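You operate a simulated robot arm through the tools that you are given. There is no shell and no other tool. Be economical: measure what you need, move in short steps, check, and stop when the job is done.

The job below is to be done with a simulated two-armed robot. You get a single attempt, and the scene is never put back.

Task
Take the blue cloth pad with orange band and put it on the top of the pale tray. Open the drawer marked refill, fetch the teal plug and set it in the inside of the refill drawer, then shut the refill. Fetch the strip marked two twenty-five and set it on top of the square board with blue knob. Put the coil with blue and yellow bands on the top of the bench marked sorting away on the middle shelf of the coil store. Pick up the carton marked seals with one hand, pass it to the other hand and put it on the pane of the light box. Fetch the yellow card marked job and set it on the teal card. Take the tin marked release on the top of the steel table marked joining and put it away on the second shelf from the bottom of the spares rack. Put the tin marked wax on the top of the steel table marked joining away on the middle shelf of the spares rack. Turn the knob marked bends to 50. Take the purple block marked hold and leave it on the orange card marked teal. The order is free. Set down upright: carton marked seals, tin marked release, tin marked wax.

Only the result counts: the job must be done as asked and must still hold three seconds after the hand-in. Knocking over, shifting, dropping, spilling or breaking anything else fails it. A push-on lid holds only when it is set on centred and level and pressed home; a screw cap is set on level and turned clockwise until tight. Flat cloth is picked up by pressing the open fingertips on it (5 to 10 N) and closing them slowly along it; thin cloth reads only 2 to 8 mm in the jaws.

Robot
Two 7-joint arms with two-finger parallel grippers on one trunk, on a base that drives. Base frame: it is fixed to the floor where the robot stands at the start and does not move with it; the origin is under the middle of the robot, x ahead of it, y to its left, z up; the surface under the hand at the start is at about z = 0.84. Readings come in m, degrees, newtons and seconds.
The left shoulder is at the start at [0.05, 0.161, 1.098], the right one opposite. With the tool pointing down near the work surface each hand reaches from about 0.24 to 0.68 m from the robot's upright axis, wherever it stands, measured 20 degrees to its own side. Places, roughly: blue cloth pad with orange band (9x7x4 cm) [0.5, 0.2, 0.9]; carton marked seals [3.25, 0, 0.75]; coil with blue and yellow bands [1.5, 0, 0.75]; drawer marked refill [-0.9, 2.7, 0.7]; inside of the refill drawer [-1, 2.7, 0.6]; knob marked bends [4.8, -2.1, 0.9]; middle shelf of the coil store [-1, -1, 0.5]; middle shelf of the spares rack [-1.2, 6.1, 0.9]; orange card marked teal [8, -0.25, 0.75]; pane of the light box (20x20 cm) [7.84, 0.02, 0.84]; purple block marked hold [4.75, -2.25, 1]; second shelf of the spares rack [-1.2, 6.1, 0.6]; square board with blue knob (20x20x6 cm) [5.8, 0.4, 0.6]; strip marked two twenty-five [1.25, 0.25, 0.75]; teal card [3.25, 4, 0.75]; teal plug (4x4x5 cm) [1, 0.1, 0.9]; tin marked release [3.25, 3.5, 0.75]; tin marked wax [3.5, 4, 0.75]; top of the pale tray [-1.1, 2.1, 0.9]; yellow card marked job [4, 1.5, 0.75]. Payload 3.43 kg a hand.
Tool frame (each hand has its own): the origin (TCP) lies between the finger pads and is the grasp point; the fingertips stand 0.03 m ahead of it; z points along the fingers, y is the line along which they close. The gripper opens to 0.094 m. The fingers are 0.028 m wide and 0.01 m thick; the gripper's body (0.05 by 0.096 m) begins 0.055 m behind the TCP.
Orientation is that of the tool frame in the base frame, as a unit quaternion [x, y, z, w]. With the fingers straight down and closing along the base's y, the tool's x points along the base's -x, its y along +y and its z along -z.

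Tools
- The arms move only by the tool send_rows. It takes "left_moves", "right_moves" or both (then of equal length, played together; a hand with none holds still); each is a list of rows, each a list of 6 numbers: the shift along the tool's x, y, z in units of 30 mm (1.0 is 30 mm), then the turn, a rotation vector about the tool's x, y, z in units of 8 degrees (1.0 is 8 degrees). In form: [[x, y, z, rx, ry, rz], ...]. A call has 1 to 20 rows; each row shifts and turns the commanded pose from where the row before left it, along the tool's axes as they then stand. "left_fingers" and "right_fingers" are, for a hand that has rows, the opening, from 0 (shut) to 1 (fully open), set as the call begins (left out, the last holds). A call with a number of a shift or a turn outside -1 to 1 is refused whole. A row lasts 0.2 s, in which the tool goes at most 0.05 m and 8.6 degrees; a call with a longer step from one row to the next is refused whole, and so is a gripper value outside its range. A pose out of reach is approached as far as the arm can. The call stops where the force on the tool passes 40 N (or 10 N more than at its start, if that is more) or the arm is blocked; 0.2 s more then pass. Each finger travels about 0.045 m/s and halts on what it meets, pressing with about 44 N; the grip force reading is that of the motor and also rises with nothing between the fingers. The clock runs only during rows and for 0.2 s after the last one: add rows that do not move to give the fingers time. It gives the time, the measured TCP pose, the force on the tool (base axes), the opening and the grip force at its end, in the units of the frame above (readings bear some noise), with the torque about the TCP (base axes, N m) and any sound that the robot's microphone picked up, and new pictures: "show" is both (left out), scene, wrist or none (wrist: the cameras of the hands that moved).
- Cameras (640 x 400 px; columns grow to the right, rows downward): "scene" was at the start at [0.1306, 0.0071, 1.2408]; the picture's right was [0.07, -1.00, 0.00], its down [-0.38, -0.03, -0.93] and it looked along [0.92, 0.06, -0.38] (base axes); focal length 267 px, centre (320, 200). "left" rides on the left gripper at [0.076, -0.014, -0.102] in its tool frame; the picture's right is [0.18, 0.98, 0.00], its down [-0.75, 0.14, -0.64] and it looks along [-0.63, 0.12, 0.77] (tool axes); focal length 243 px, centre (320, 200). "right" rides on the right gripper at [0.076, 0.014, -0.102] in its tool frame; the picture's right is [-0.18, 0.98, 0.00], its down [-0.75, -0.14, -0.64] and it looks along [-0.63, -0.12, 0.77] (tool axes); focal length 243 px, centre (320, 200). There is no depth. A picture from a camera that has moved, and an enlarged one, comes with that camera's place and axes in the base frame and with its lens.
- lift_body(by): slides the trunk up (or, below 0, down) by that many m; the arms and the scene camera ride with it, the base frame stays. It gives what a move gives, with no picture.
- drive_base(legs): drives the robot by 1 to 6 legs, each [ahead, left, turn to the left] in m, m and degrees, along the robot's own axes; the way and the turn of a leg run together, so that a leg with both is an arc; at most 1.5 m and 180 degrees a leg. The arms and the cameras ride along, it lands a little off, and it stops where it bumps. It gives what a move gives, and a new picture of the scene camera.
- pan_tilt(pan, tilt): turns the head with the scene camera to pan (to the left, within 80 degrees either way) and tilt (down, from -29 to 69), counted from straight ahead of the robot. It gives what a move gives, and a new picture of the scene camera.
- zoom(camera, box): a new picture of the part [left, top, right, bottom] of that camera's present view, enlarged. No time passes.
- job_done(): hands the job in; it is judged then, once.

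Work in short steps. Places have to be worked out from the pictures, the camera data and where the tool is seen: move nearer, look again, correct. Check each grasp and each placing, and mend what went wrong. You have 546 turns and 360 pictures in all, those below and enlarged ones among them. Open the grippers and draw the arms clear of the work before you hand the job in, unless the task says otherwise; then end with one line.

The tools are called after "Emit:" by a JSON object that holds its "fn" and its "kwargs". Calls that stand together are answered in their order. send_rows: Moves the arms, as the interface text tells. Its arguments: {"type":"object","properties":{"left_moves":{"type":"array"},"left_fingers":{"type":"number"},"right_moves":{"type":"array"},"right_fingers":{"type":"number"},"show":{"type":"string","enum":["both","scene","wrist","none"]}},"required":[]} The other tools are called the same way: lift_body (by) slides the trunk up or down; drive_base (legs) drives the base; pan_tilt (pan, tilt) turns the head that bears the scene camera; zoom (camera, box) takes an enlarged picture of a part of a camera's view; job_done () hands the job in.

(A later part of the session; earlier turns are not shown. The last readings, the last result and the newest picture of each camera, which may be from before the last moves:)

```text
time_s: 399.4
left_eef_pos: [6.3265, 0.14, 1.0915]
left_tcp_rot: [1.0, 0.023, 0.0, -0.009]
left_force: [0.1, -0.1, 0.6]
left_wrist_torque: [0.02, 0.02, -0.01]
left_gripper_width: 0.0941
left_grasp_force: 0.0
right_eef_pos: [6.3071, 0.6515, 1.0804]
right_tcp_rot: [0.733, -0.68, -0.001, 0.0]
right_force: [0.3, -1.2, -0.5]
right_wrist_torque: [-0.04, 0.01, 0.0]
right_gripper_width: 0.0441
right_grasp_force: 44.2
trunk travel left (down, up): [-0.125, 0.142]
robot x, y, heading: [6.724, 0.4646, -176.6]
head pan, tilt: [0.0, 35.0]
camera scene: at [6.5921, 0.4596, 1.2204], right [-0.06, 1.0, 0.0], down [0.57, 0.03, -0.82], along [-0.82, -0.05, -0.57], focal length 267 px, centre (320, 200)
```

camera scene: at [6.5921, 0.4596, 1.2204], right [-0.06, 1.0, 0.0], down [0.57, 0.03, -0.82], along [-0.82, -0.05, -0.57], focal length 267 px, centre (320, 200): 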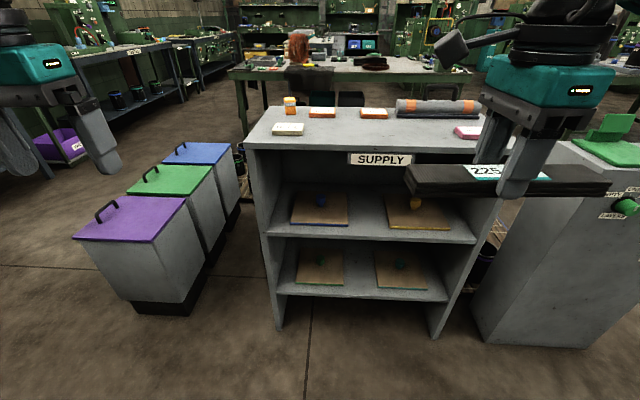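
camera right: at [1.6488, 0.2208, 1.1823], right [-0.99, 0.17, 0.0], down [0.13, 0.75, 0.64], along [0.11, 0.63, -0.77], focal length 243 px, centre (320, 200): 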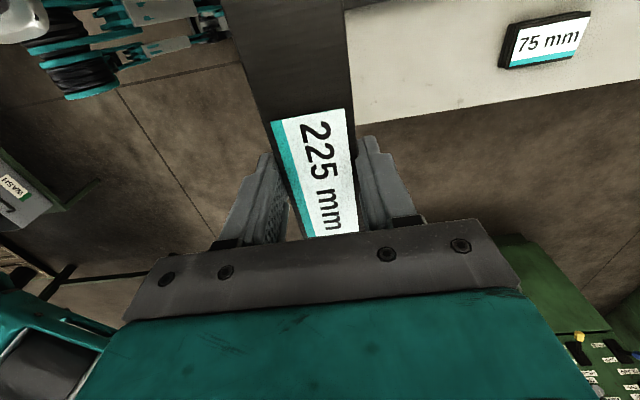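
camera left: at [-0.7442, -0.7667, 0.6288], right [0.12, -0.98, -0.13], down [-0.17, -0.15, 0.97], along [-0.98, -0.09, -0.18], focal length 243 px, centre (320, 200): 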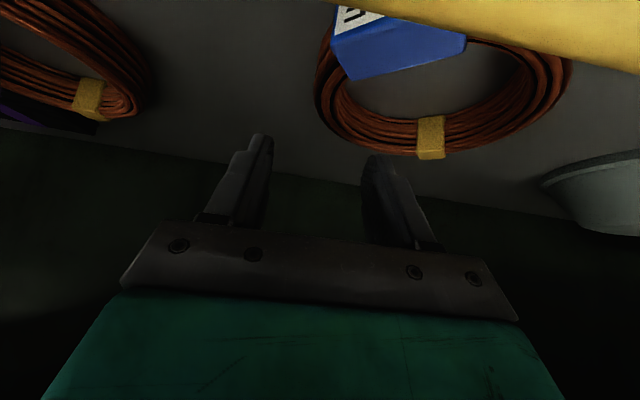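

The SUPPLY cabinet's upper-left board has a central blue knob: board at about x 5.66–5.865, y 0.317–0.515, shelf z ≈ 0.58. I'll lay the strip along y on its front part. First align the robot and lower the trunk.

Emit:
{"fn": "drive_base", "kwargs": {"legs": [[0, 0.25, -3.4]]}}

Emit:
{"fn": "lift_body", "kwargs": {"by": -0.12}}

Emit:
{"fn": "pan_tilt", "kwargs": {"pan": -5, "tilt": 35}}

```text
time_s: 402.2
left_eef_pos: [6.3196, -0.0933, 1.0906]
left_tcp_rot: [1.0, -0.002, 0.0, -0.008]
left_force: [0.2, -0.1, 0.1]
left_wrist_torque: [-0.02, -0.01, 0.01]
left_gripper_width: 0.0939
left_grasp_force: 0.0
right_eef_pos: [6.3267, 0.4197, 1.0806]
right_tcp_rot: [0.716, -0.698, -0.001, -0.001]
right_force: [0.6, -0.2, -1.3]
right_wrist_torque: [-0.01, 0.03, -0.02]
right_gripper_width: 0.044
right_grasp_force: 44.0
trunk travel left (down, up): [-0.125, 0.142]
robot x, y, heading: [6.7326, 0.2175, -179.3]
head pan, tilt: [0.0, 35.0]
camera scene: at [6.6004, 0.2135, 1.2204], right [-0.01, 1.0, 0.0], down [0.57, 0.0, -0.82], along [-0.82, -0.01, -0.57], focal length 267 px, centre (320, 200)
```

scene: 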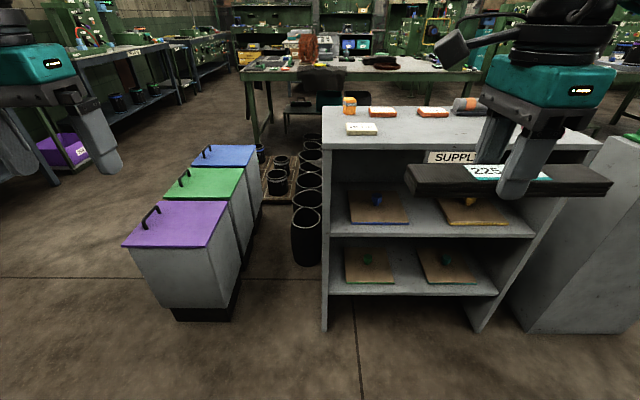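

```text
time_s: 403.7
left_eef_pos: [6.3195, -0.0926, 0.9714]
left_tcp_rot: [1.0, -0.002, 0.0, -0.008]
left_force: [0.0, -0.4, 0.2]
left_wrist_torque: [0.04, 0.03, -0.02]
left_gripper_width: 0.094
left_grasp_force: 0.0
right_eef_pos: [6.3258, 0.4187, 0.9609]
right_tcp_rot: [0.715, -0.699, -0.001, -0.001]
right_force: [0.4, 0.2, -1.5]
right_wrist_torque: [-0.02, 0.01, 0.01]
right_gripper_width: 0.0442
right_grasp_force: 44.0
trunk travel left (down, up): [-0.005, 0.262]
robot x, y, heading: [6.729, 0.217, -179.7]
head pan, tilt: [0.0, 35.0]
```

```text
time_s: 404.4
left_eef_pos: [6.3197, -0.0926, 0.9722]
left_tcp_rot: [1.0, -0.002, 0.0, -0.009]
left_force: [-1.0, 0.5, 0.4]
left_wrist_torque: [-0.01, 0.02, 0.03]
left_gripper_width: 0.0941
left_grasp_force: 0.1
right_eef_pos: [6.3264, 0.4193, 0.9599]
right_tcp_rot: [0.716, -0.699, -0.001, -0.001]
right_force: [-0.6, -0.3, -1.2]
right_wrist_torque: [-0.02, -0.03, 0.0]
right_gripper_width: 0.044
right_grasp_force: 43.8
trunk travel left (down, up): [-0.005, 0.262]
robot x, y, heading: [6.7319, 0.2138, -179.4]
head pan, tilt: [-5.0, 35.0]
camera scene: at [6.6007, 0.2213, 1.1004], right [0.08, 1.0, 0.0], down [0.57, -0.05, -0.82], along [-0.82, 0.06, -0.57], focal length 267 px, centre (320, 200)
```

scene: 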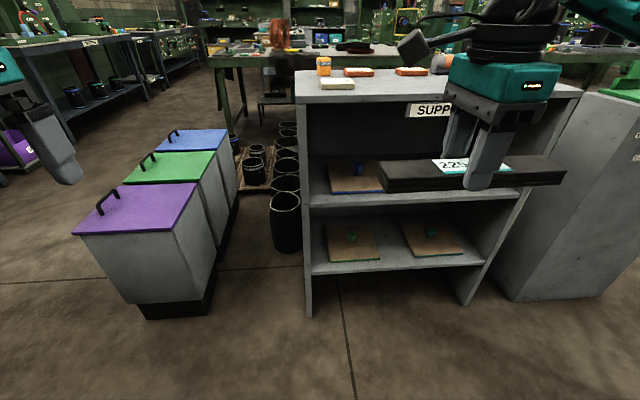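

Refined: shelf top z ≈ 0.595, front x ≈ 5.92, board front edge ≈ 5.876, y 0.31–0.51. I pitch the right hand 40° forward and lower it in front of the opening.

Emit:
{"fn": "send_rows", "kwargs": {"right_moves": [[0, 0, 0, -1, 0, 0], [0, 0, 0, -1, 0, 0], [0, 0, 0, -1, 0, 0], [0, 0, 0, -1, 0, 0], [0, 0, 0, -1, 0, 0], [0, -0.595, 0.709, 0, 0, 0], [0, -0.595, 0.709, 0, 0, 0], [0, -0.595, 0.709, 0, 0, 0], [0, -0.595, 0.709, 0, 0, 0], [0, -0.595, 0.709, 0, 0, 0], [0, -0.595, 0.709, 0, 0, 0], [0, -0.595, 0.709, 0, 0, 0], [0, -0.595, 0.709, 0, 0, 0]], "show": "both"}}

```text
time_s: 407.2
left_eef_pos: [6.3201, -0.0919, 0.9709]
left_tcp_rot: [1.0, -0.003, 0.001, -0.009]
left_force: [-0.1, 0.6, -0.7]
left_wrist_torque: [0.0, -0.03, -0.02]
left_gripper_width: 0.094
left_grasp_force: 0.1
right_eef_pos: [6.3254, 0.4206, 0.7389]
right_tcp_rot: [0.672, -0.656, -0.24, 0.245]
right_force: [0.0, 0.5, -1.1]
right_wrist_torque: [-0.05, -0.01, 0.0]
right_gripper_width: 0.0438
right_grasp_force: 43.8
trunk travel left (down, up): [-0.005, 0.262]
robot x, y, heading: [6.7309, 0.212, -179.5]
head pan, tilt: [-5.0, 35.0]
camera scene: at [6.6007, 0.2213, 1.1004], right [0.08, 1.0, 0.0], down [0.57, -0.05, -0.82], along [-0.82, 0.06, -0.57], focal length 267 px, centre (320, 200)
camera right: at [6.3823, 0.345, 0.8256], right [-0.76, 0.16, 0.63], down [0.5, 0.77, 0.4], along [-0.42, 0.62, -0.66], focal length 243 px, centre (320, 200)
```

scene: 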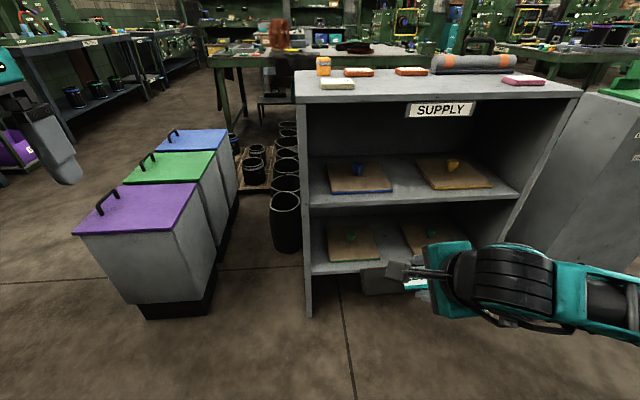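
right: 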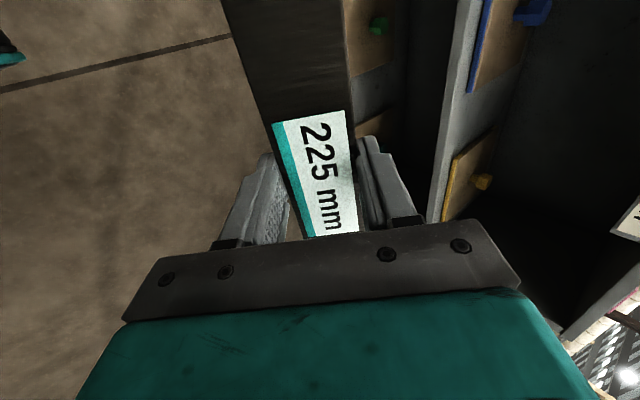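

All clear. I extend the arm 12 cm forward and down to z 0.70, then drive forward to bring the strip over the board.

Emit:
{"fn": "send_rows", "kwargs": {"right_moves": [[0, 0.4, 0.85, 0, 0, 0], [0, 0.4, 0.85, 0, 0, 0], [0, 0.766, 0.643, 0, 0, 0], [0, 0.766, 0.643, 0, 0, 0]], "show": "none"}}

Emit:
{"fn": "drive_base", "kwargs": {"legs": [[0.25, 0, 0]]}}

```text
time_s: 408.2
left_eef_pos: [6.3188, -0.0935, 0.9722]
left_tcp_rot: [1.0, -0.004, 0.0, -0.009]
left_force: [0.7, 0.0, 0.6]
left_wrist_torque: [0.02, -0.05, 0.0]
left_gripper_width: 0.0938
left_grasp_force: 0.0
right_eef_pos: [6.2164, 0.4186, 0.7143]
right_tcp_rot: [0.673, -0.656, -0.24, 0.245]
right_force: [0.9, 0.6, -0.9]
right_wrist_torque: [0.0, 0.03, 0.0]
right_gripper_width: 0.0438
right_grasp_force: 44.1
trunk travel left (down, up): [-0.005, 0.262]
robot x, y, heading: [6.7317, 0.2147, -179.5]
head pan, tilt: [-5.0, 35.0]
```

```text
time_s: 410.0
left_eef_pos: [6.0753, -0.0916, 0.9719]
left_tcp_rot: [1.0, -0.006, 0.0, -0.009]
left_force: [-0.4, -0.7, 0.0]
left_wrist_torque: [0.03, -0.02, -0.03]
left_gripper_width: 0.094
left_grasp_force: 0.1
right_eef_pos: [5.976, 0.4219, 0.7143]
right_tcp_rot: [0.671, -0.658, -0.24, 0.243]
right_force: [0.2, 0.3, -0.8]
right_wrist_torque: [0.01, -0.02, 0.04]
right_gripper_width: 0.044
right_grasp_force: 44.2
trunk travel left (down, up): [-0.005, 0.262]
robot x, y, heading: [6.4864, 0.2148, -179.8]
head pan, tilt: [-5.0, 35.0]
camera scene: at [6.3594, 0.2211, 1.1003], right [0.09, 1.0, 0.0], down [0.57, -0.05, -0.82], along [-0.82, 0.07, -0.57], focal length 267 px, centre (320, 200)
```

scene: 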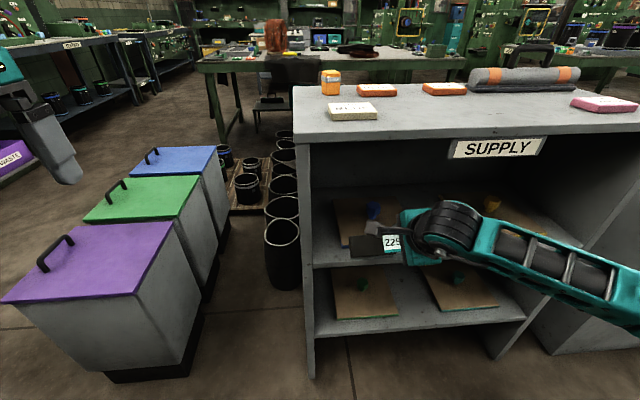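

Geometry agrees (shelf z ≈ 0.60, board front 5.874). I drive the last 11 cm.

Emit:
{"fn": "drive_base", "kwargs": {"legs": [[0.112, 0, 0]]}}

Emit:
{"fn": "zoom", "kwargs": {"camera": "right", "box": [0, 0, 640, 400]}}

```text
time_s: 411.2
left_eef_pos: [5.9649, -0.09, 0.9712]
left_tcp_rot: [1.0, -0.008, 0.0, -0.009]
left_force: [-0.2, -0.1, 0.6]
left_wrist_torque: [0.01, -0.01, -0.03]
left_gripper_width: 0.094
left_grasp_force: 0.1
right_eef_pos: [5.8676, 0.4206, 0.7148]
right_tcp_rot: [0.669, -0.659, -0.24, 0.244]
right_force: [1.0, -0.1, -1.5]
right_wrist_torque: [0.01, -0.01, 0.0]
right_gripper_width: 0.0441
right_grasp_force: 43.9
trunk travel left (down, up): [-0.005, 0.262]
robot x, y, heading: [6.3744, 0.2098, 180.3]
head pan, tilt: [-5.0, 35.0]
camera scene: at [6.2488, 0.2212, 1.1003], right [0.09, 1.0, 0.0], down [0.57, -0.05, -0.82], along [-0.82, 0.07, -0.57], focal length 267 px, centre (320, 200)
```

scene: 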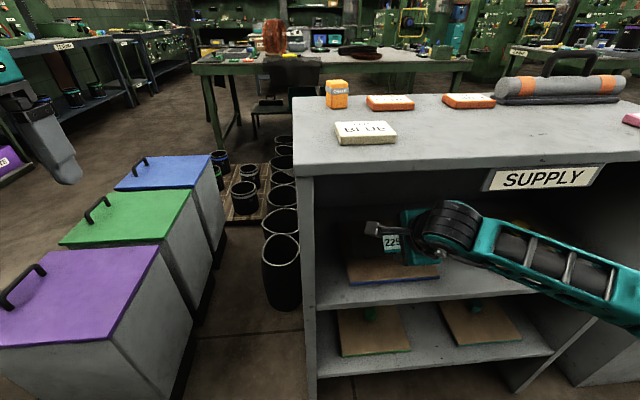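

```text
1.00 times, centred on (320, 200) of right (not enlarged: the box is as wide or as high as the picture)
camera zoom: at [5.9229, 0.3471, 0.8007], right [-0.76, 0.17, 0.63], down [0.51, 0.76, 0.4], along [-0.41, 0.63, -0.66], focal length 243 px, centre (320, 200)
```

zoom: 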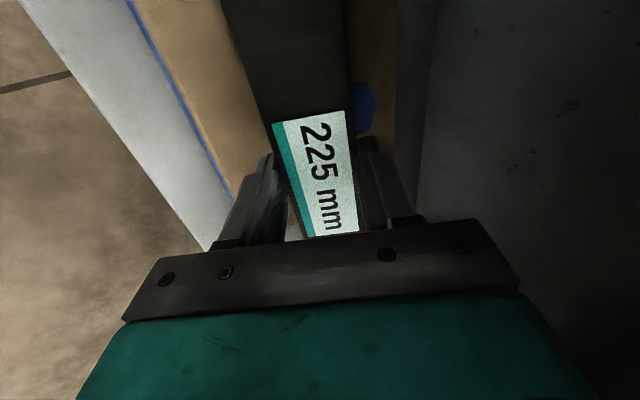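

The strip is over the board, in front of the knob. I lower it: first 5 cm, then gently until contact.

Emit:
{"fn": "send_rows", "kwargs": {"right_moves": [[0, -0.43, 0.51, 0, 0, 0], [0, -0.43, 0.51, 0, 0, 0], [0, -0.13, 0.153, 0, 0, 0], [0, -0.13, 0.153, 0, 0, 0], [0, -0.13, 0.153, 0, 0, 0], [0, -0.13, 0.153, 0, 0, 0]], "show": "wrist"}}

```text
time_s: 412.0
left_eef_pos: [5.9668, -0.0893, 0.9706]
left_tcp_rot: [1.0, -0.006, 0.0, -0.01]
left_force: [0.1, -1.3, 0.2]
left_wrist_torque: [-0.01, 0.02, -0.02]
left_gripper_width: 0.094
left_grasp_force: 0.0
right_eef_pos: [5.8629, 0.4196, 0.6796]
right_tcp_rot: [0.667, -0.655, -0.248, 0.253]
right_force: [2.5, -0.8, 12.4]
right_wrist_torque: [-0.02, -0.23, -0.01]
right_gripper_width: 0.044
right_grasp_force: 44.3
trunk travel left (down, up): [-0.005, 0.262]
robot x, y, heading: [6.3795, 0.2165, 180.0]
head pan, tilt: [-5.0, 35.0]
stopped in row 4 (right hand): the force on the tool passed its limit at 46 N (the readings are from after the stop); the commanded pose is now the measured one
camera right: at [5.9221, 0.3459, 0.7652], right [-0.74, 0.17, 0.65], down [0.52, 0.76, 0.39], along [-0.43, 0.62, -0.65], focal length 243 px, centre (320, 200)
```

right: 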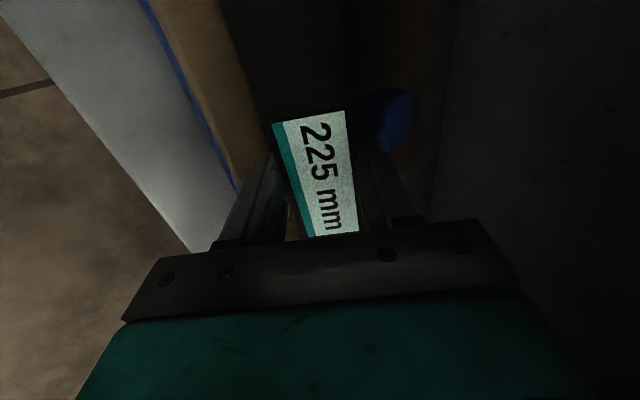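

Contact (board top ≈ 0.636). The knob's front is close behind the strip, so I raise ~8 mm, shift 18 mm toward the front edge, then open slightly to let it settle.

Emit:
{"fn": "send_rows", "kwargs": {"right_moves": [[0, -0.29, -0.59, 0, 0, 0], [0, 0, 0, 0, 0, 0]], "show": "none"}}

Emit:
{"fn": "send_rows", "kwargs": {"right_moves": [[0, 0, 0, 0, 0, 0], [0, 0, 0, 0, 0, 0], [0, 0, 0, 0, 0, 0]], "right_fingers": 0.62, "show": "wrist"}}

```text
time_s: 412.6
left_eef_pos: [5.9647, -0.0899, 0.97]
left_tcp_rot: [1.0, -0.007, 0.0, -0.009]
left_force: [0.3, -0.1, -0.3]
left_wrist_torque: [0.0, -0.01, 0.03]
left_gripper_width: 0.0936
left_grasp_force: 0.0
right_eef_pos: [5.882, 0.4218, 0.6817]
right_tcp_rot: [0.668, -0.657, -0.245, 0.248]
right_force: [0.1, 0.6, -0.8]
right_wrist_torque: [-0.01, 0.0, -0.01]
right_gripper_width: 0.0441
right_grasp_force: 44.0
trunk travel left (down, up): [-0.005, 0.262]
robot x, y, heading: [6.3771, 0.2151, 179.8]
head pan, tilt: [-5.0, 35.0]
```

```text
time_s: 413.4
left_eef_pos: [5.9647, -0.0897, 0.9722]
left_tcp_rot: [1.0, -0.008, 0.0, -0.009]
left_force: [-0.7, 0.1, 0.5]
left_wrist_torque: [-0.01, 0.03, 0.04]
left_gripper_width: 0.094
left_grasp_force: 0.0
right_eef_pos: [5.8812, 0.4203, 0.6834]
right_tcp_rot: [0.668, -0.656, -0.246, 0.251]
right_force: [-0.3, 0.2, 3.1]
right_wrist_torque: [0.03, 0.02, 0.0]
right_gripper_width: 0.0567
right_grasp_force: 0.1
trunk travel left (down, up): [-0.005, 0.262]
robot x, y, heading: [6.3768, 0.2124, 180.2]
head pan, tilt: [-5.0, 35.0]
camera right: at [5.9402, 0.3462, 0.7699], right [-0.74, 0.17, 0.65], down [0.52, 0.76, 0.39], along [-0.43, 0.62, -0.66], focal length 243 px, centre (320, 200)
```

right: 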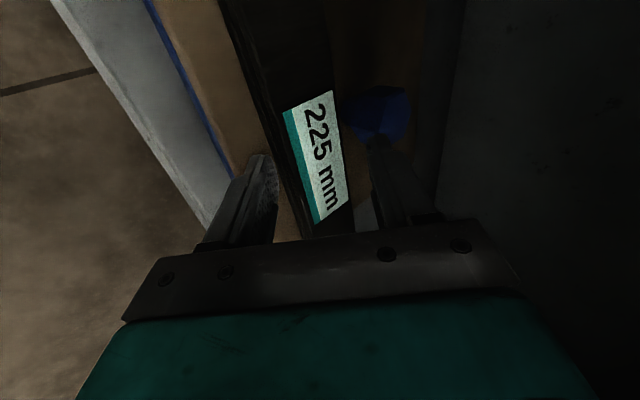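

The strip has settled on the board. I withdraw the fingers back along their axis.

Emit:
{"fn": "send_rows", "kwargs": {"right_moves": [[0, 0, -0.4, 0, 0, 0], [0, 0, -0.6, 0, 0, 0], [0, 0, -0.6, 0, 0, 0], [0, 0, -0.6, 0, 0, 0]], "show": "wrist"}}

```text
time_s: 414.4
left_eef_pos: [5.965, -0.0898, 0.9713]
left_tcp_rot: [1.0, -0.008, 0.001, -0.008]
left_force: [0.6, 0.1, -1.0]
left_wrist_torque: [0.02, -0.02, 0.01]
left_gripper_width: 0.094
left_grasp_force: 0.0
right_eef_pos: [5.9249, 0.4206, 0.7324]
right_tcp_rot: [0.668, -0.657, -0.245, 0.249]
right_force: [0.1, 0.2, 0.2]
right_wrist_torque: [-0.01, 0.03, -0.05]
right_gripper_width: 0.0583
right_grasp_force: 0.1
trunk travel left (down, up): [-0.005, 0.262]
robot x, y, heading: [6.3782, 0.2111, 180.1]
head pan, tilt: [-5.0, 35.0]
camera right: at [5.9831, 0.3466, 0.8185], right [-0.74, 0.17, 0.64], down [0.52, 0.76, 0.39], along [-0.42, 0.62, -0.66], focal length 243 px, centre (320, 200)
```

right: 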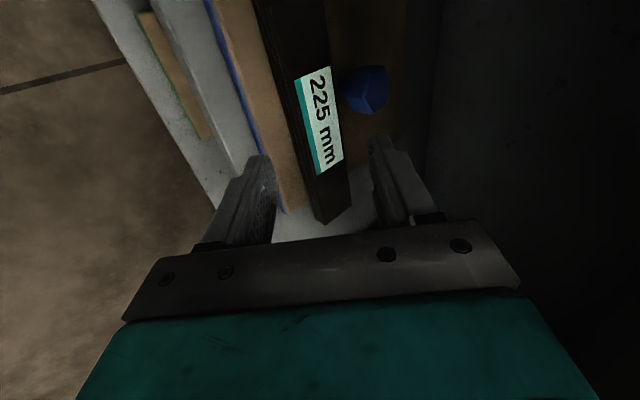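

The strip lies flat on the board in front of the knob. I back off and check.

Emit:
{"fn": "drive_base", "kwargs": {"legs": [[-0.35, 0, 0]]}}

Emit:
{"fn": "zoom", "kwargs": {"camera": "scene", "box": [280, 90, 480, 240]}}

```text
time_s: 416.7
left_eef_pos: [6.3205, -0.0906, 0.9719]
left_tcp_rot: [1.0, -0.007, 0.0, -0.009]
left_force: [0.0, 0.6, -0.2]
left_wrist_torque: [0.01, 0.01, 0.01]
left_gripper_width: 0.0939
left_grasp_force: 0.1
right_eef_pos: [6.2783, 0.4214, 0.732]
right_tcp_rot: [0.668, -0.657, -0.245, 0.25]
right_force: [-0.1, 0.0, 0.1]
right_wrist_torque: [0.0, 0.04, -0.03]
right_gripper_width: 0.0585
right_grasp_force: 0.0
trunk travel left (down, up): [-0.005, 0.262]
robot x, y, heading: [6.7331, 0.2132, 180.0]
head pan, tilt: [-5.0, 35.0]
camera scene: at [6.6032, 0.221, 1.1004], right [0.09, 1.0, 0.0], down [0.57, -0.05, -0.82], along [-0.82, 0.07, -0.57], focal length 267 px, centre (320, 200)
```

scene: 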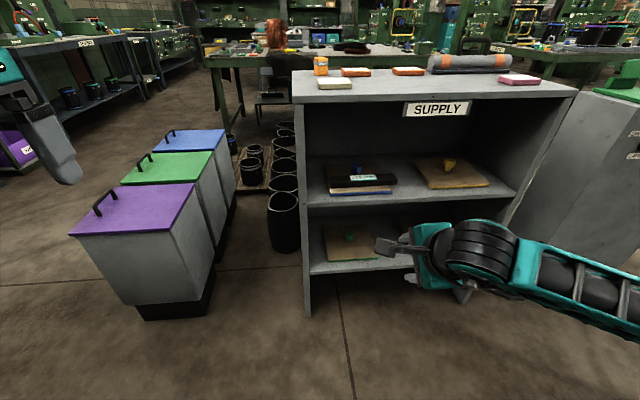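

```text
2.67 times, centred on (380, 165) of scene
camera zoom: at [6.6032, 0.221, 1.1004], right [0.09, 1.0, 0.0], down [0.57, -0.05, -0.82], along [-0.82, 0.07, -0.57], focal length 712 px, centre (160, 293)
```

zoom: 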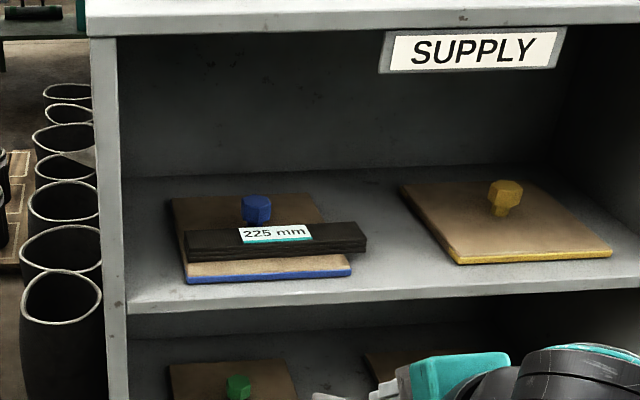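

The strip is well placed. Next the seals carton: I restore the right hand to nominal, raise the trunk and drive round to the SHEETS table's west side via the southern aisle.

Emit:
{"fn": "send_rows", "kwargs": {"right_moves": [[0, 0, -0.3, 1, 0, 0], [0, 0, -0.3, 1, 0, 0], [0, 0, -0.3, 1, 0, 0], [0, 0, -0.3, 1, 0, 0], [0, 0, -0.3, 1, 0, 0], [0, 0, -0.8, 0, 0, -0.9375], [0, 0, -0.8, 0, 0, -0.9375], [0, 0, -0.8, 0, 0, -0.9375], [0, 0, -0.8, 0, 0, -0.9375], [0, 0, -0.8, 0, 0, -0.9375], [0, 0, -0.8, 0, 0, -0.9375], [0, 0, -0.8, 0, 0, -0.9375], [0, 0, 0, 0, 0, -0.9375], [0, 0, 0, 0, 0, -0.9375], [0, 0, 0, 0, 0, -0.9375], [0, 0, 0, 0, 0, -0.9375], [0, 0, 0, 0, 0, -0.9375]], "right_fingers": 1, "show": "none"}}

Emit:
{"fn": "lift_body", "kwargs": {"by": 0.12}}

Emit:
{"fn": "drive_base", "kwargs": {"legs": [[0, 1.3, 0]]}}

Emit:
{"fn": "pan_tilt", "kwargs": {"pan": 0, "tilt": 20}}

```text
time_s: 420.3
left_eef_pos: [6.3197, -0.0898, 0.9714]
left_tcp_rot: [1.0, -0.007, -0.001, -0.009]
left_force: [-0.6, 0.1, 0.2]
left_wrist_torque: [0.0, -0.02, -0.03]
left_gripper_width: 0.0939
left_grasp_force: 0.1
right_eef_pos: [6.3009, 0.4218, 0.9416]
right_tcp_rot: [1.0, 0.011, -0.009, 0.0]
right_force: [-0.7, -0.2, 0.5]
right_wrist_torque: [0.02, 0.02, -0.02]
right_gripper_width: 0.0939
right_grasp_force: 0.2
trunk travel left (down, up): [-0.005, 0.262]
robot x, y, heading: [6.7336, 0.2148, 179.9]
head pan, tilt: [-5.0, 35.0]
```

```text
time_s: 421.8
left_eef_pos: [6.3196, -0.0902, 1.0915]
left_tcp_rot: [1.0, -0.008, 0.0, -0.008]
left_force: [0.2, 0.6, 0.0]
left_wrist_torque: [0.0, -0.01, -0.03]
left_gripper_width: 0.0937
left_grasp_force: 0.1
right_eef_pos: [6.2992, 0.4215, 1.0596]
right_tcp_rot: [1.0, 0.008, -0.01, 0.002]
right_force: [0.3, -0.5, 0.0]
right_wrist_torque: [-0.03, 0.01, 0.01]
right_gripper_width: 0.094
right_grasp_force: 0.1
trunk travel left (down, up): [-0.125, 0.142]
robot x, y, heading: [6.7332, 0.2134, 179.9]
head pan, tilt: [-5.0, 35.0]
```

```text
time_s: 433.7
left_eef_pos: [6.3053, -1.4157, 1.0912]
left_tcp_rot: [1.0, -0.014, 0.0, -0.009]
left_force: [0.2, 0.1, 0.1]
left_wrist_torque: [0.02, -0.04, 0.01]
left_gripper_width: 0.094
left_grasp_force: 0.1
right_eef_pos: [6.2919, -0.9029, 1.06]
right_tcp_rot: [1.0, 0.001, -0.009, 0.001]
right_force: [0.4, 0.7, -0.3]
right_wrist_torque: [0.03, 0.0, 0.02]
right_gripper_width: 0.0941
right_grasp_force: 0.1
trunk travel left (down, up): [-0.125, 0.142]
robot x, y, heading: [6.721, -1.1214, 179.2]
head pan, tilt: [-5.0, 35.0]
camera scene: at [6.5928, -1.1072, 1.2204], right [0.1, 0.99, 0.0], down [0.57, -0.06, -0.82], along [-0.81, 0.08, -0.57], focal length 267 px, centre (320, 200)
```

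scene: 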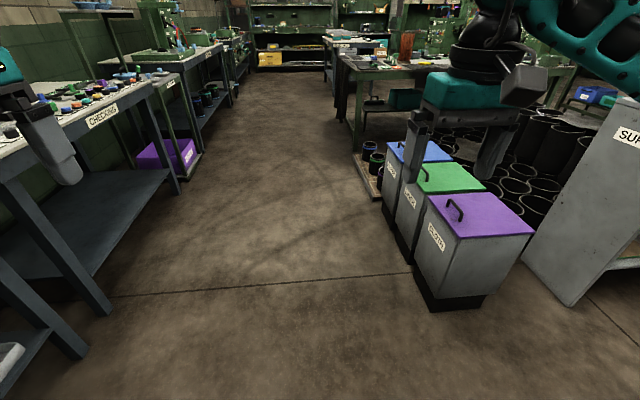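

```text
time_s: 434.4
left_eef_pos: [6.305, -1.4142, 1.0921]
left_tcp_rot: [1.0, -0.014, 0.0, -0.009]
left_force: [-0.5, 0.1, -0.3]
left_wrist_torque: [0.01, 0.01, -0.03]
left_gripper_width: 0.0941
left_grasp_force: 0.1
right_eef_pos: [6.2919, -0.902, 1.0604]
right_tcp_rot: [1.0, 0.002, -0.009, 0.001]
right_force: [0.2, -0.6, 0.1]
right_wrist_torque: [0.0, 0.06, 0.0]
right_gripper_width: 0.0938
right_grasp_force: 0.1
trunk travel left (down, up): [-0.125, 0.142]
robot x, y, heading: [6.7258, -1.1173, 179.3]
head pan, tilt: [0.0, 20.0]
camera scene: at [6.5873, -1.1147, 1.2442], right [0.01, 1.0, 0.0], down [0.34, -0.01, -0.94], along [-0.94, 0.01, -0.34], focal length 267 px, centre (320, 200)
```

scene: 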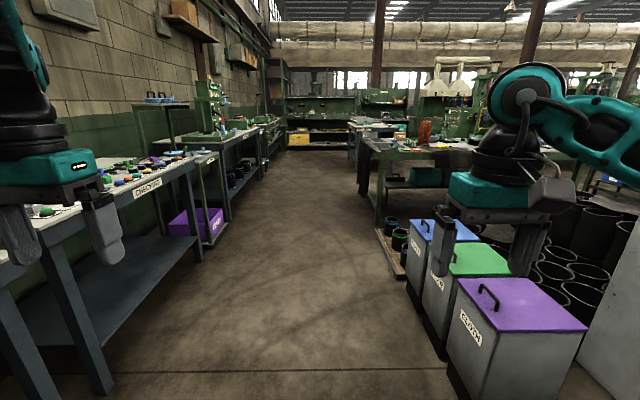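

The aisle is clear. I drive west along it, turn around, and come up to the west side of the SHEETS table.

Emit:
{"fn": "drive_base", "kwargs": {"legs": [[1.4, 0, 0.5], [1.4, 0, 0], [1.4, 0, 0], [0, 0, 90], [0, 0, 90], [0, 1.1, 0]]}}

Emit:
{"fn": "pan_tilt", "kwargs": {"pan": 0, "tilt": 30}}

```text
time_s: 472.1
left_eef_pos: [2.9687, 0.4695, 1.0911]
left_tcp_rot: [0.029, 1.0, -0.009, -0.001]
left_force: [0.2, 0.1, -0.5]
left_wrist_torque: [-0.03, 0.0, 0.02]
left_gripper_width: 0.094
left_grasp_force: 0.1
right_eef_pos: [2.965, -0.043, 1.0613]
right_tcp_rot: [0.014, 1.0, 0.001, 0.009]
right_force: [-0.1, -0.9, 0.6]
right_wrist_torque: [0.03, 0.0, 0.02]
right_gripper_width: 0.0939
right_grasp_force: 0.0
trunk travel left (down, up): [-0.125, 0.142]
robot x, y, heading: [2.5397, 0.1815, -2.6]
head pan, tilt: [0.0, 20.0]
camera scene: at [2.6725, 0.1804, 1.2442], right [-0.05, -1.0, 0.0], down [-0.34, 0.02, -0.94], along [0.94, -0.04, -0.34], focal length 267 px, centre (320, 200)
```

scene: 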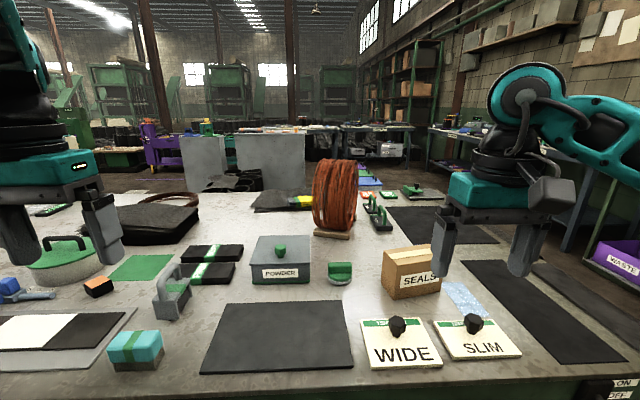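

```text
time_s: 472.9
left_eef_pos: [2.9696, 0.4703, 1.0908]
left_tcp_rot: [0.03, 1.0, -0.008, 0.0]
left_force: [-0.2, -1.0, -0.1]
left_wrist_torque: [0.02, 0.0, -0.01]
left_gripper_width: 0.094
left_grasp_force: 0.0
right_eef_pos: [2.9648, -0.0436, 1.0604]
right_tcp_rot: [0.014, 1.0, 0.001, 0.009]
right_force: [-0.3, -0.7, -0.9]
right_wrist_torque: [0.0, -0.04, -0.01]
right_gripper_width: 0.0942
right_grasp_force: 0.1
trunk travel left (down, up): [-0.125, 0.142]
robot x, y, heading: [2.5437, 0.1874, -2.6]
head pan, tilt: [0.0, 30.0]
camera scene: at [2.6698, 0.1805, 1.2282], right [-0.05, -1.0, 0.0], down [-0.5, 0.02, -0.87], along [0.87, -0.04, -0.5], focal length 267 px, centre (320, 200)
```

scene: 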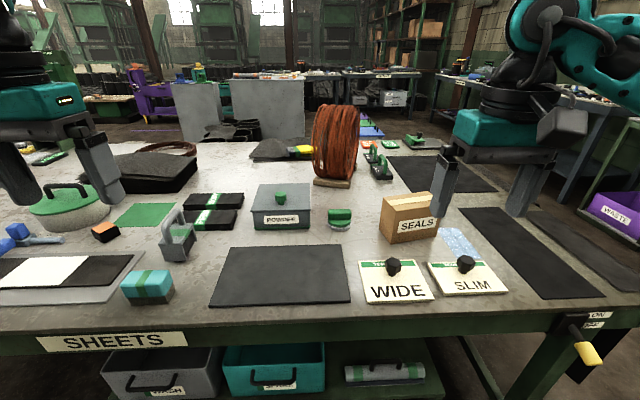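

The SEALS carton is right ahead. I zoom in to judge its size and pose.

Emit:
{"fn": "zoom", "kwargs": {"camera": "scene", "box": [340, 160, 480, 260]}}

```text
4.00 times, centred on (410, 210) of scene
camera zoom: at [2.6698, 0.1805, 1.2282], right [-0.05, -1.0, 0.0], down [-0.5, 0.02, -0.87], along [0.87, -0.04, -0.5], focal length 1068 px, centre (-40, 160)
```

zoom: 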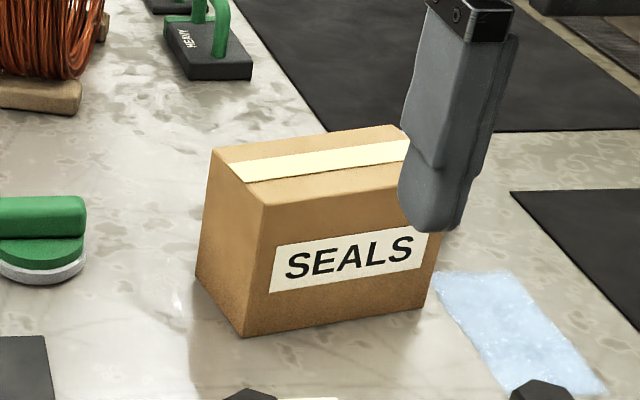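

The carton is about 11.6 × 6 × 9 cm, centre ≈ [3.175, −0.05], yawed ~12°. I square up and move closer; the right hand will grip the right half, tilted outward, so the left can take the left half.

Emit:
{"fn": "drive_base", "kwargs": {"legs": [[0.1, -0.06, 2.6]]}}

Emit:
{"fn": "send_rows", "kwargs": {"right_moves": [[0, 0, 0, 0, 0, -0.985], [0, 0, 0, 0, 0, -0.985], [0, 0, 0, 0, 0, -0.985], [0, 0, 0, 0, 0, -0.985], [0, 0, 0, 0, 0, -0.985], [0, 0, 0, 0, 0, -0.985], [0, 0, 0, 0, 0, -0.985], [0, 0, 0, 0, 0, -0.985], [0, 0, 0, 0, 0, -0.985], [0, 0, 0, 0, 0, -0.985], [0, 0, 0, 0, 0, -0.985], [0, 0, 0, 0, 0, -0.985], [0, 0, 0, 0, 0, -0.985]], "show": "wrist"}}

```text
time_s: 474.1
left_eef_pos: [3.0536, 0.4288, 1.0904]
left_tcp_rot: [0.005, 1.0, -0.009, -0.001]
left_force: [0.4, -0.4, -0.2]
left_wrist_torque: [0.02, 0.01, 0.0]
left_gripper_width: 0.094
left_grasp_force: 0.0
right_eef_pos: [3.0747, -0.084, 1.0602]
right_tcp_rot: [-0.01, 1.0, 0.001, 0.009]
right_force: [-0.1, -0.2, 0.8]
right_wrist_torque: [-0.04, 0.02, -0.02]
right_gripper_width: 0.0941
right_grasp_force: 0.0
trunk travel left (down, up): [-0.125, 0.142]
robot x, y, heading: [2.6375, 0.1205, 0.0]
head pan, tilt: [0.0, 30.0]
camera scene: at [2.7696, 0.1246, 1.2281], right [0.0, -1.0, 0.0], down [-0.5, 0.0, -0.87], along [0.87, 0.0, -0.5], focal length 267 px, centre (320, 200)
```

scene: 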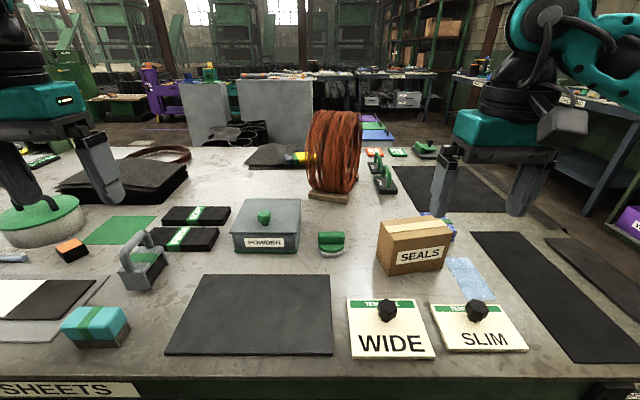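

```text
time_s: 476.9
left_eef_pos: [3.0536, 0.4285, 1.0923]
left_tcp_rot: [0.005, 1.0, -0.008, 0.0]
left_force: [-1.0, -0.2, -0.1]
left_wrist_torque: [-0.01, 0.02, -0.01]
left_gripper_width: 0.0943
left_grasp_force: 0.0
right_eef_pos: [2.8945, 0.0346, 1.0485]
right_tcp_rot: [0.787, -0.617, 0.007, -0.006]
right_force: [0.3, 0.5, -0.1]
right_wrist_torque: [-0.01, -0.02, -0.03]
right_gripper_width: 0.0941
right_grasp_force: 0.0
right hand out of reach, approached as far as the arm can: row 7, 8, 9, 10, 11, 12, 13
trunk travel left (down, up): [-0.125, 0.142]
robot x, y, heading: [2.6367, 0.1224, 0.2]
head pan, tilt: [0.0, 30.0]
camera right: at [2.8985, -0.0429, 1.1502], right [-1.0, -0.05, -0.02], down [-0.05, 0.76, 0.64], along [-0.02, 0.64, -0.77], focal length 243 px, centre (320, 200)
```

right: 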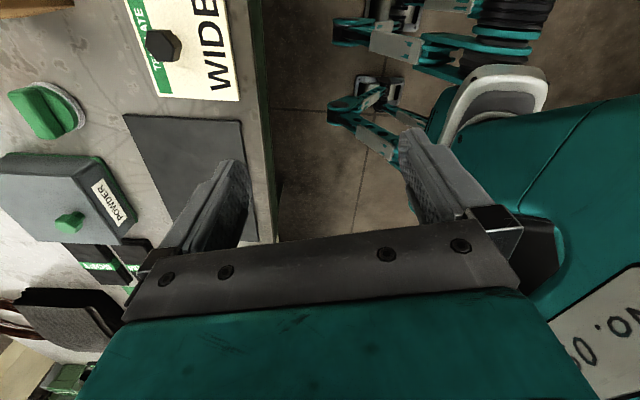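

The right arm can't turn that way. I unwind it and use the opposite turn (+), with the hand leaning outward to the right instead.

Emit:
{"fn": "send_rows", "kwargs": {"right_moves": [[0, 0, 0, 0, 0, 0.985], [0, 0, 0, 0, 0, 0.985], [0, 0, 0, 0, 0, 0.985], [0, 0, 0, 0, 0, 0.985], [0, 0, 0, 0, 0, 0.985], [0, 0, 0, 0, 0, 0.985], [0, 0, 0, 0, 0, 0.985], [0, 0, 0, 0, 0, 0.985], [0, 0, 0, 0, 0, 0.985], [0, 0, 0, 0, 0, 0.985], [0, 0, 0, 0, 0, 0.985], [0, 0, 0, 0, 0, 0.985], [0, 0, 0, 0, 0, 0.985]], "show": "none"}}

```text
time_s: 479.7
left_eef_pos: [3.0522, 0.4272, 1.0907]
left_tcp_rot: [0.004, 1.0, -0.009, 0.0]
left_force: [0.0, -0.3, 0.0]
left_wrist_torque: [-0.02, -0.03, -0.02]
left_gripper_width: 0.0939
left_grasp_force: 0.2
right_eef_pos: [2.8948, 0.0345, 1.0483]
right_tcp_rot: [-0.009, 1.0, 0.001, 0.009]
right_force: [-0.1, -0.2, -0.1]
right_wrist_torque: [-0.01, -0.03, 0.01]
right_gripper_width: 0.094
right_grasp_force: 0.0
trunk travel left (down, up): [-0.125, 0.142]
robot x, y, heading: [2.6423, 0.1282, 0.2]
head pan, tilt: [0.0, 30.0]
```

Re-triangulating with two views: table z ≈ 0.76, carton about 14×7×10.7 cm centred near [3.28, −0.10]. I move closer, lower the trunk, and set up the right hand (turned +77°, leaning 35° right).

Emit:
{"fn": "drive_base", "kwargs": {"legs": [[0.07, -0.05, 0]]}}

Emit:
{"fn": "lift_body", "kwargs": {"by": -0.06}}

Emit:
{"fn": "send_rows", "kwargs": {"right_moves": [[-0.8, -0.69, -0.3, 0, 0, 0], [-0.8, -0.69, -0.3, 0, 0, 0], [-0.8, -0.69, -0.3, 0, 0, 0], [-0.8, -0.69, 0, 0, 0, 0], [-0.8, -0.69, 0, 0, 0, 0], [-0.8, -0.69, 0, 0, 0, 0], [-0.8, -0.69, 0, 0, 0, 0], [-0.8, -0.69, 0, 0, 0, 0], [-0.8, -0.69, 0, 0, 0, 0], [0, 0, 0, 0, 0, 0.96], [0, 0, 0, 0, 0, 0.96], [0, 0, 0, 0, 0, 0.96], [0, 0, 0, 0, 0, 0.96], [0, 0, 0, 0, 0, 0.96], [0, 0, 0, 0, 0, 0.96], [0, 0, 0, 0, 0, 0.96], [0, 0, 0, 0, 0, 0.96], [0, 0, 0, 0, 0, 0.96], [0, 0, 0, 0, 0, 0.96]], "right_fingers": 1, "show": "wrist"}}

```text
time_s: 480.8
left_eef_pos: [3.1231, 0.3796, 1.0906]
left_tcp_rot: [0.004, 1.0, -0.01, 0.0]
left_force: [0.0, 0.0, 0.2]
left_wrist_torque: [0.03, 0.01, 0.03]
left_gripper_width: 0.0942
left_grasp_force: 0.0
right_eef_pos: [2.9653, -0.0151, 1.0484]
right_tcp_rot: [-0.011, 1.0, 0.001, 0.009]
right_force: [0.6, -0.9, -0.2]
right_wrist_torque: [0.02, 0.03, 0.03]
right_gripper_width: 0.094
right_grasp_force: 0.1
trunk travel left (down, up): [-0.125, 0.142]
robot x, y, heading: [2.7115, 0.0697, 0.2]
head pan, tilt: [0.0, 30.0]
camera scene: at [2.8387, 0.0749, 1.2281], right [0.0, -1.0, 0.0], down [-0.5, 0.0, -0.87], along [0.87, 0.0, -0.5], focal length 267 px, centre (320, 200)
```

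scene: 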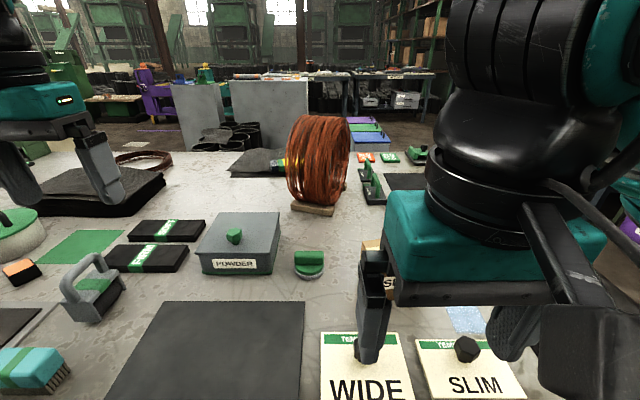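

```text
time_s: 481.8
left_eef_pos: [3.1225, 0.3793, 1.0303]
left_tcp_rot: [0.005, 1.0, -0.009, 0.0]
left_force: [0.7, 0.1, 0.5]
left_wrist_torque: [0.0, 0.01, -0.05]
left_gripper_width: 0.0939
left_grasp_force: 0.1
right_eef_pos: [2.9654, -0.0144, 0.9878]
right_tcp_rot: [-0.01, 1.0, 0.001, 0.008]
right_force: [-0.1, 0.1, 0.5]
right_wrist_torque: [0.01, -0.01, -0.01]
right_gripper_width: 0.094
right_grasp_force: 0.0
trunk travel left (down, up): [-0.065, 0.202]
robot x, y, heading: [2.7101, 0.0729, 0.2]
head pan, tilt: [0.0, 30.0]
```

```text
time_s: 485.8
left_eef_pos: [3.122, 0.3785, 1.0325]
left_tcp_rot: [0.005, 1.0, -0.01, 0.0]
left_force: [0.6, 0.4, 0.2]
left_wrist_torque: [-0.03, 0.0, 0.01]
left_gripper_width: 0.0942
left_grasp_force: 0.0
right_eef_pos: [3.1847, -0.1957, 1.019]
right_tcp_rot: [0.614, 0.789, 0.006, 0.007]
right_force: [-1.0, -0.7, -0.4]
right_wrist_torque: [0.02, 0.0, -0.01]
right_gripper_width: 0.0942
right_grasp_force: 0.1
trunk travel left (down, up): [-0.065, 0.202]
robot x, y, heading: [2.7106, 0.073, 0.4]
head pan, tilt: [0.0, 30.0]
camera right: at [3.1776, -0.1185, 1.1209], right [1.0, 0.06, 0.02], down [0.04, -0.77, 0.64], along [0.05, -0.64, -0.77], focal length 243 px, centre (320, 200)
```

right: 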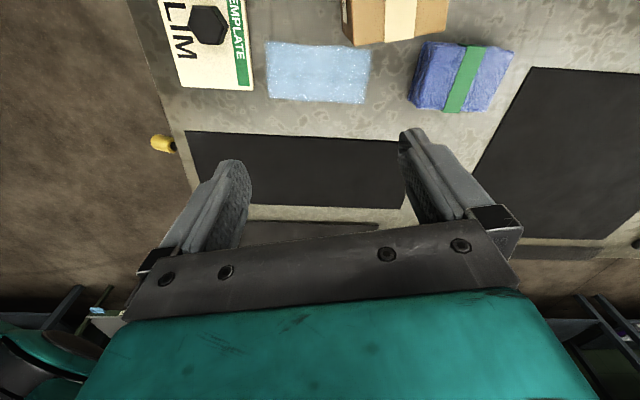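

I need a clearer wrist view of the carton; I shift the hand 10 cm left and a little forward, staying high.

Emit:
{"fn": "send_rows", "kwargs": {"right_moves": [[0.8, 0.3, 0, 0, 0, 0], [0.8, 0.3, 0, 0, 0, 0], [0.8, 0.3, 0, 0, 0, 0], [0.8, 0.3, 0, 0, 0, 0]], "show": "wrist"}}

```text
time_s: 486.8
left_eef_pos: [3.1217, 0.3793, 1.031]
left_tcp_rot: [0.005, 1.0, -0.009, 0.0]
left_force: [1.1, 0.8, -1.0]
left_wrist_torque: [0.03, -0.03, 0.01]
left_gripper_width: 0.0938
left_grasp_force: 0.2
right_eef_pos: [3.194, -0.093, 1.0184]
right_tcp_rot: [0.613, 0.79, 0.005, 0.007]
right_force: [-0.3, 0.1, 0.1]
right_wrist_torque: [-0.02, -0.03, 0.01]
right_gripper_width: 0.0945
right_grasp_force: 0.1
trunk travel left (down, up): [-0.065, 0.202]
robot x, y, heading: [2.7086, 0.0738, 0.3]
head pan, tilt: [0.0, 30.0]
camera right: at [3.1876, -0.0157, 1.12], right [1.0, 0.07, 0.02], down [0.04, -0.77, 0.64], along [0.06, -0.64, -0.77], focal length 243 px, centre (320, 200)
```

right: 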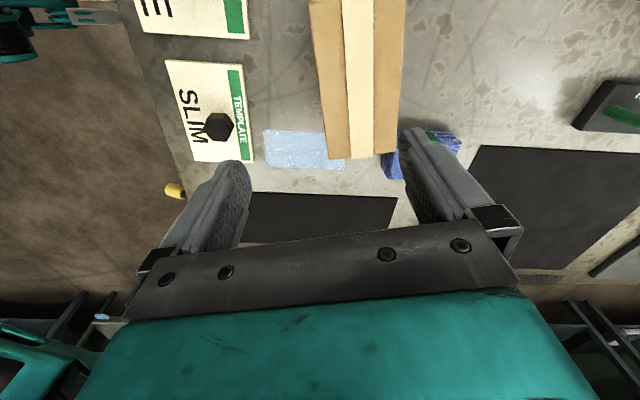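

Consistent solution: table z ≈ 0.80, carton top ≈ 0.898, centre ≈ [3.233, −0.074], yaw ~11°. I tilt the right hand 35° outward and move to the pre-grasp point on the right.

Emit:
{"fn": "send_rows", "kwargs": {"right_moves": [[0, 0, 0, 0, 0, 0.42], [0, 0, 0, 0, 0.88, 0], [0, 0, 0, 0, 0.88, 0], [0, 0, 0, 0, 0.88, 0], [0, 0, 0, 0, 0.88, 0], [0, 0, 0, 0, 0.88, 0], [-0.86, 0.345, -0.155, 0, 0, 0], [-0.86, 0.345, -0.155, 0, 0, 0], [-0.86, 0.345, -0.155, 0, 0, 0], [-0.86, 0.345, -0.155, 0, 0, 0]], "show": "both"}}

```text
time_s: 489.0
left_eef_pos: [3.1222, 0.3783, 1.0318]
left_tcp_rot: [0.004, 1.0, -0.009, 0.0]
left_force: [0.9, -0.8, -0.3]
left_wrist_torque: [0.02, -0.01, 0.02]
left_gripper_width: 0.0941
left_grasp_force: 0.1
right_eef_pos: [3.252, -0.1809, 0.9754]
right_tcp_rot: [0.604, 0.738, 0.199, -0.227]
right_force: [0.4, 0.2, -0.2]
right_wrist_torque: [0.0, 0.01, -0.01]
right_gripper_width: 0.094
right_grasp_force: 0.1
trunk travel left (down, up): [-0.065, 0.202]
robot x, y, heading: [2.7068, 0.0763, 0.2]
head pan, tilt: [0.0, 30.0]
camera scene: at [2.8382, 0.0752, 1.1681], right [0.0, -1.0, 0.0], down [-0.5, 0.0, -0.87], along [0.87, 0.0, -0.5], focal length 267 px, centre (320, 200)
camera right: at [3.2634, -0.1751, 1.1022], right [1.0, 0.04, -0.09], down [0.05, -0.99, 0.09], along [-0.08, -0.09, -0.99], focal length 243 px, centre (320, 200)
```

scene: 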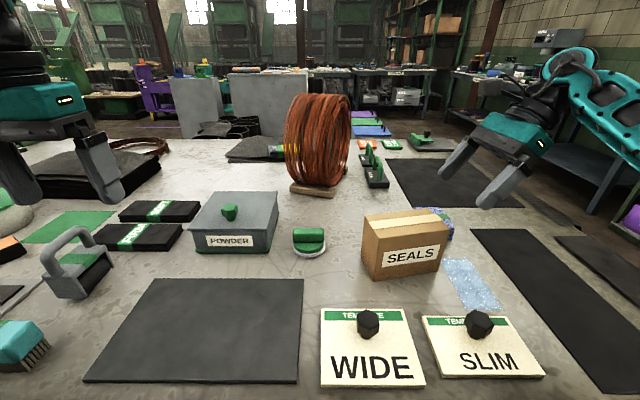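
right: 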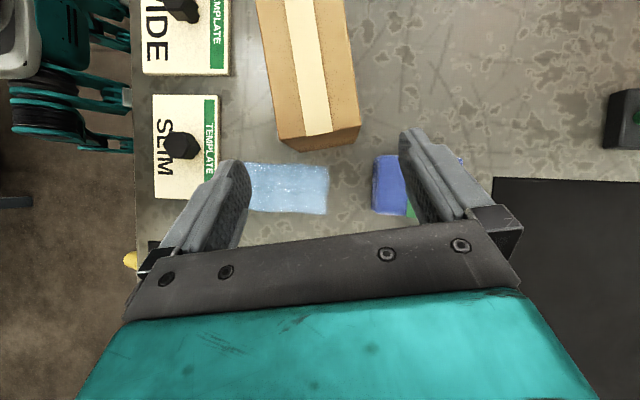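

Lined up: advancing 12.6 cm along the finger axis lands at [3.24, −0.109, 0.872]. I advance and check before closing.

Emit:
{"fn": "send_rows", "kwargs": {"right_moves": [[0, 0, 0.84, 0, 0, 0], [0, 0, 0.84, 0, 0, 0], [0, 0, 0.84, 0, 0, 0], [0, 0, 0.84, 0, 0, 0], [0, 0, 0.84, 0, 0, 0]], "show": "both"}}

```text
time_s: 490.2
left_eef_pos: [3.1223, 0.3776, 1.0315]
left_tcp_rot: [0.004, 1.0, -0.008, 0.0]
left_force: [-0.4, 0.8, 0.3]
left_wrist_torque: [0.05, 0.0, 0.01]
left_gripper_width: 0.0941
left_grasp_force: 0.1
right_eef_pos: [3.2449, -0.108, 0.8741]
right_tcp_rot: [0.604, 0.737, 0.198, -0.228]
right_force: [-0.2, 0.1, -0.8]
right_wrist_torque: [-0.01, 0.01, -0.04]
right_gripper_width: 0.0939
right_grasp_force: 0.2
trunk travel left (down, up): [-0.065, 0.202]
robot x, y, heading: [2.7089, 0.0732, 0.2]
head pan, tilt: [0.0, 30.0]
camera scene: at [2.8382, 0.0753, 1.1682], right [0.0, -1.0, 0.0], down [-0.5, 0.0, -0.87], along [0.87, 0.0, -0.5], focal length 267 px, centre (320, 200)
camera right: at [3.256, -0.1028, 1.0017], right [1.0, 0.04, -0.09], down [0.05, -0.99, 0.09], along [-0.08, -0.09, -0.99], focal length 243 px, centre (320, 200)
```

scene: 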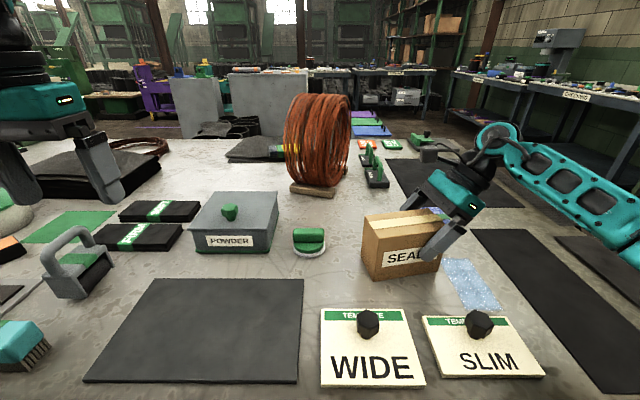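
right: 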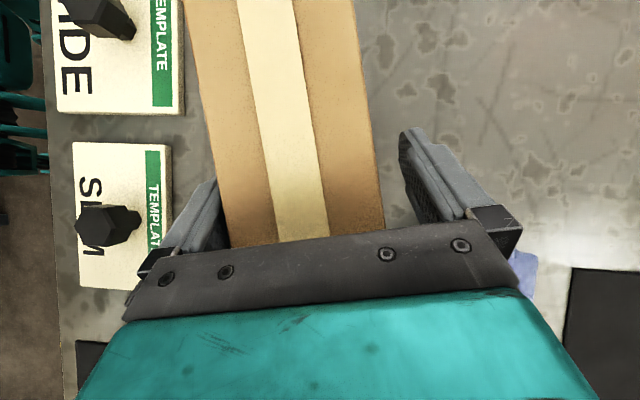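

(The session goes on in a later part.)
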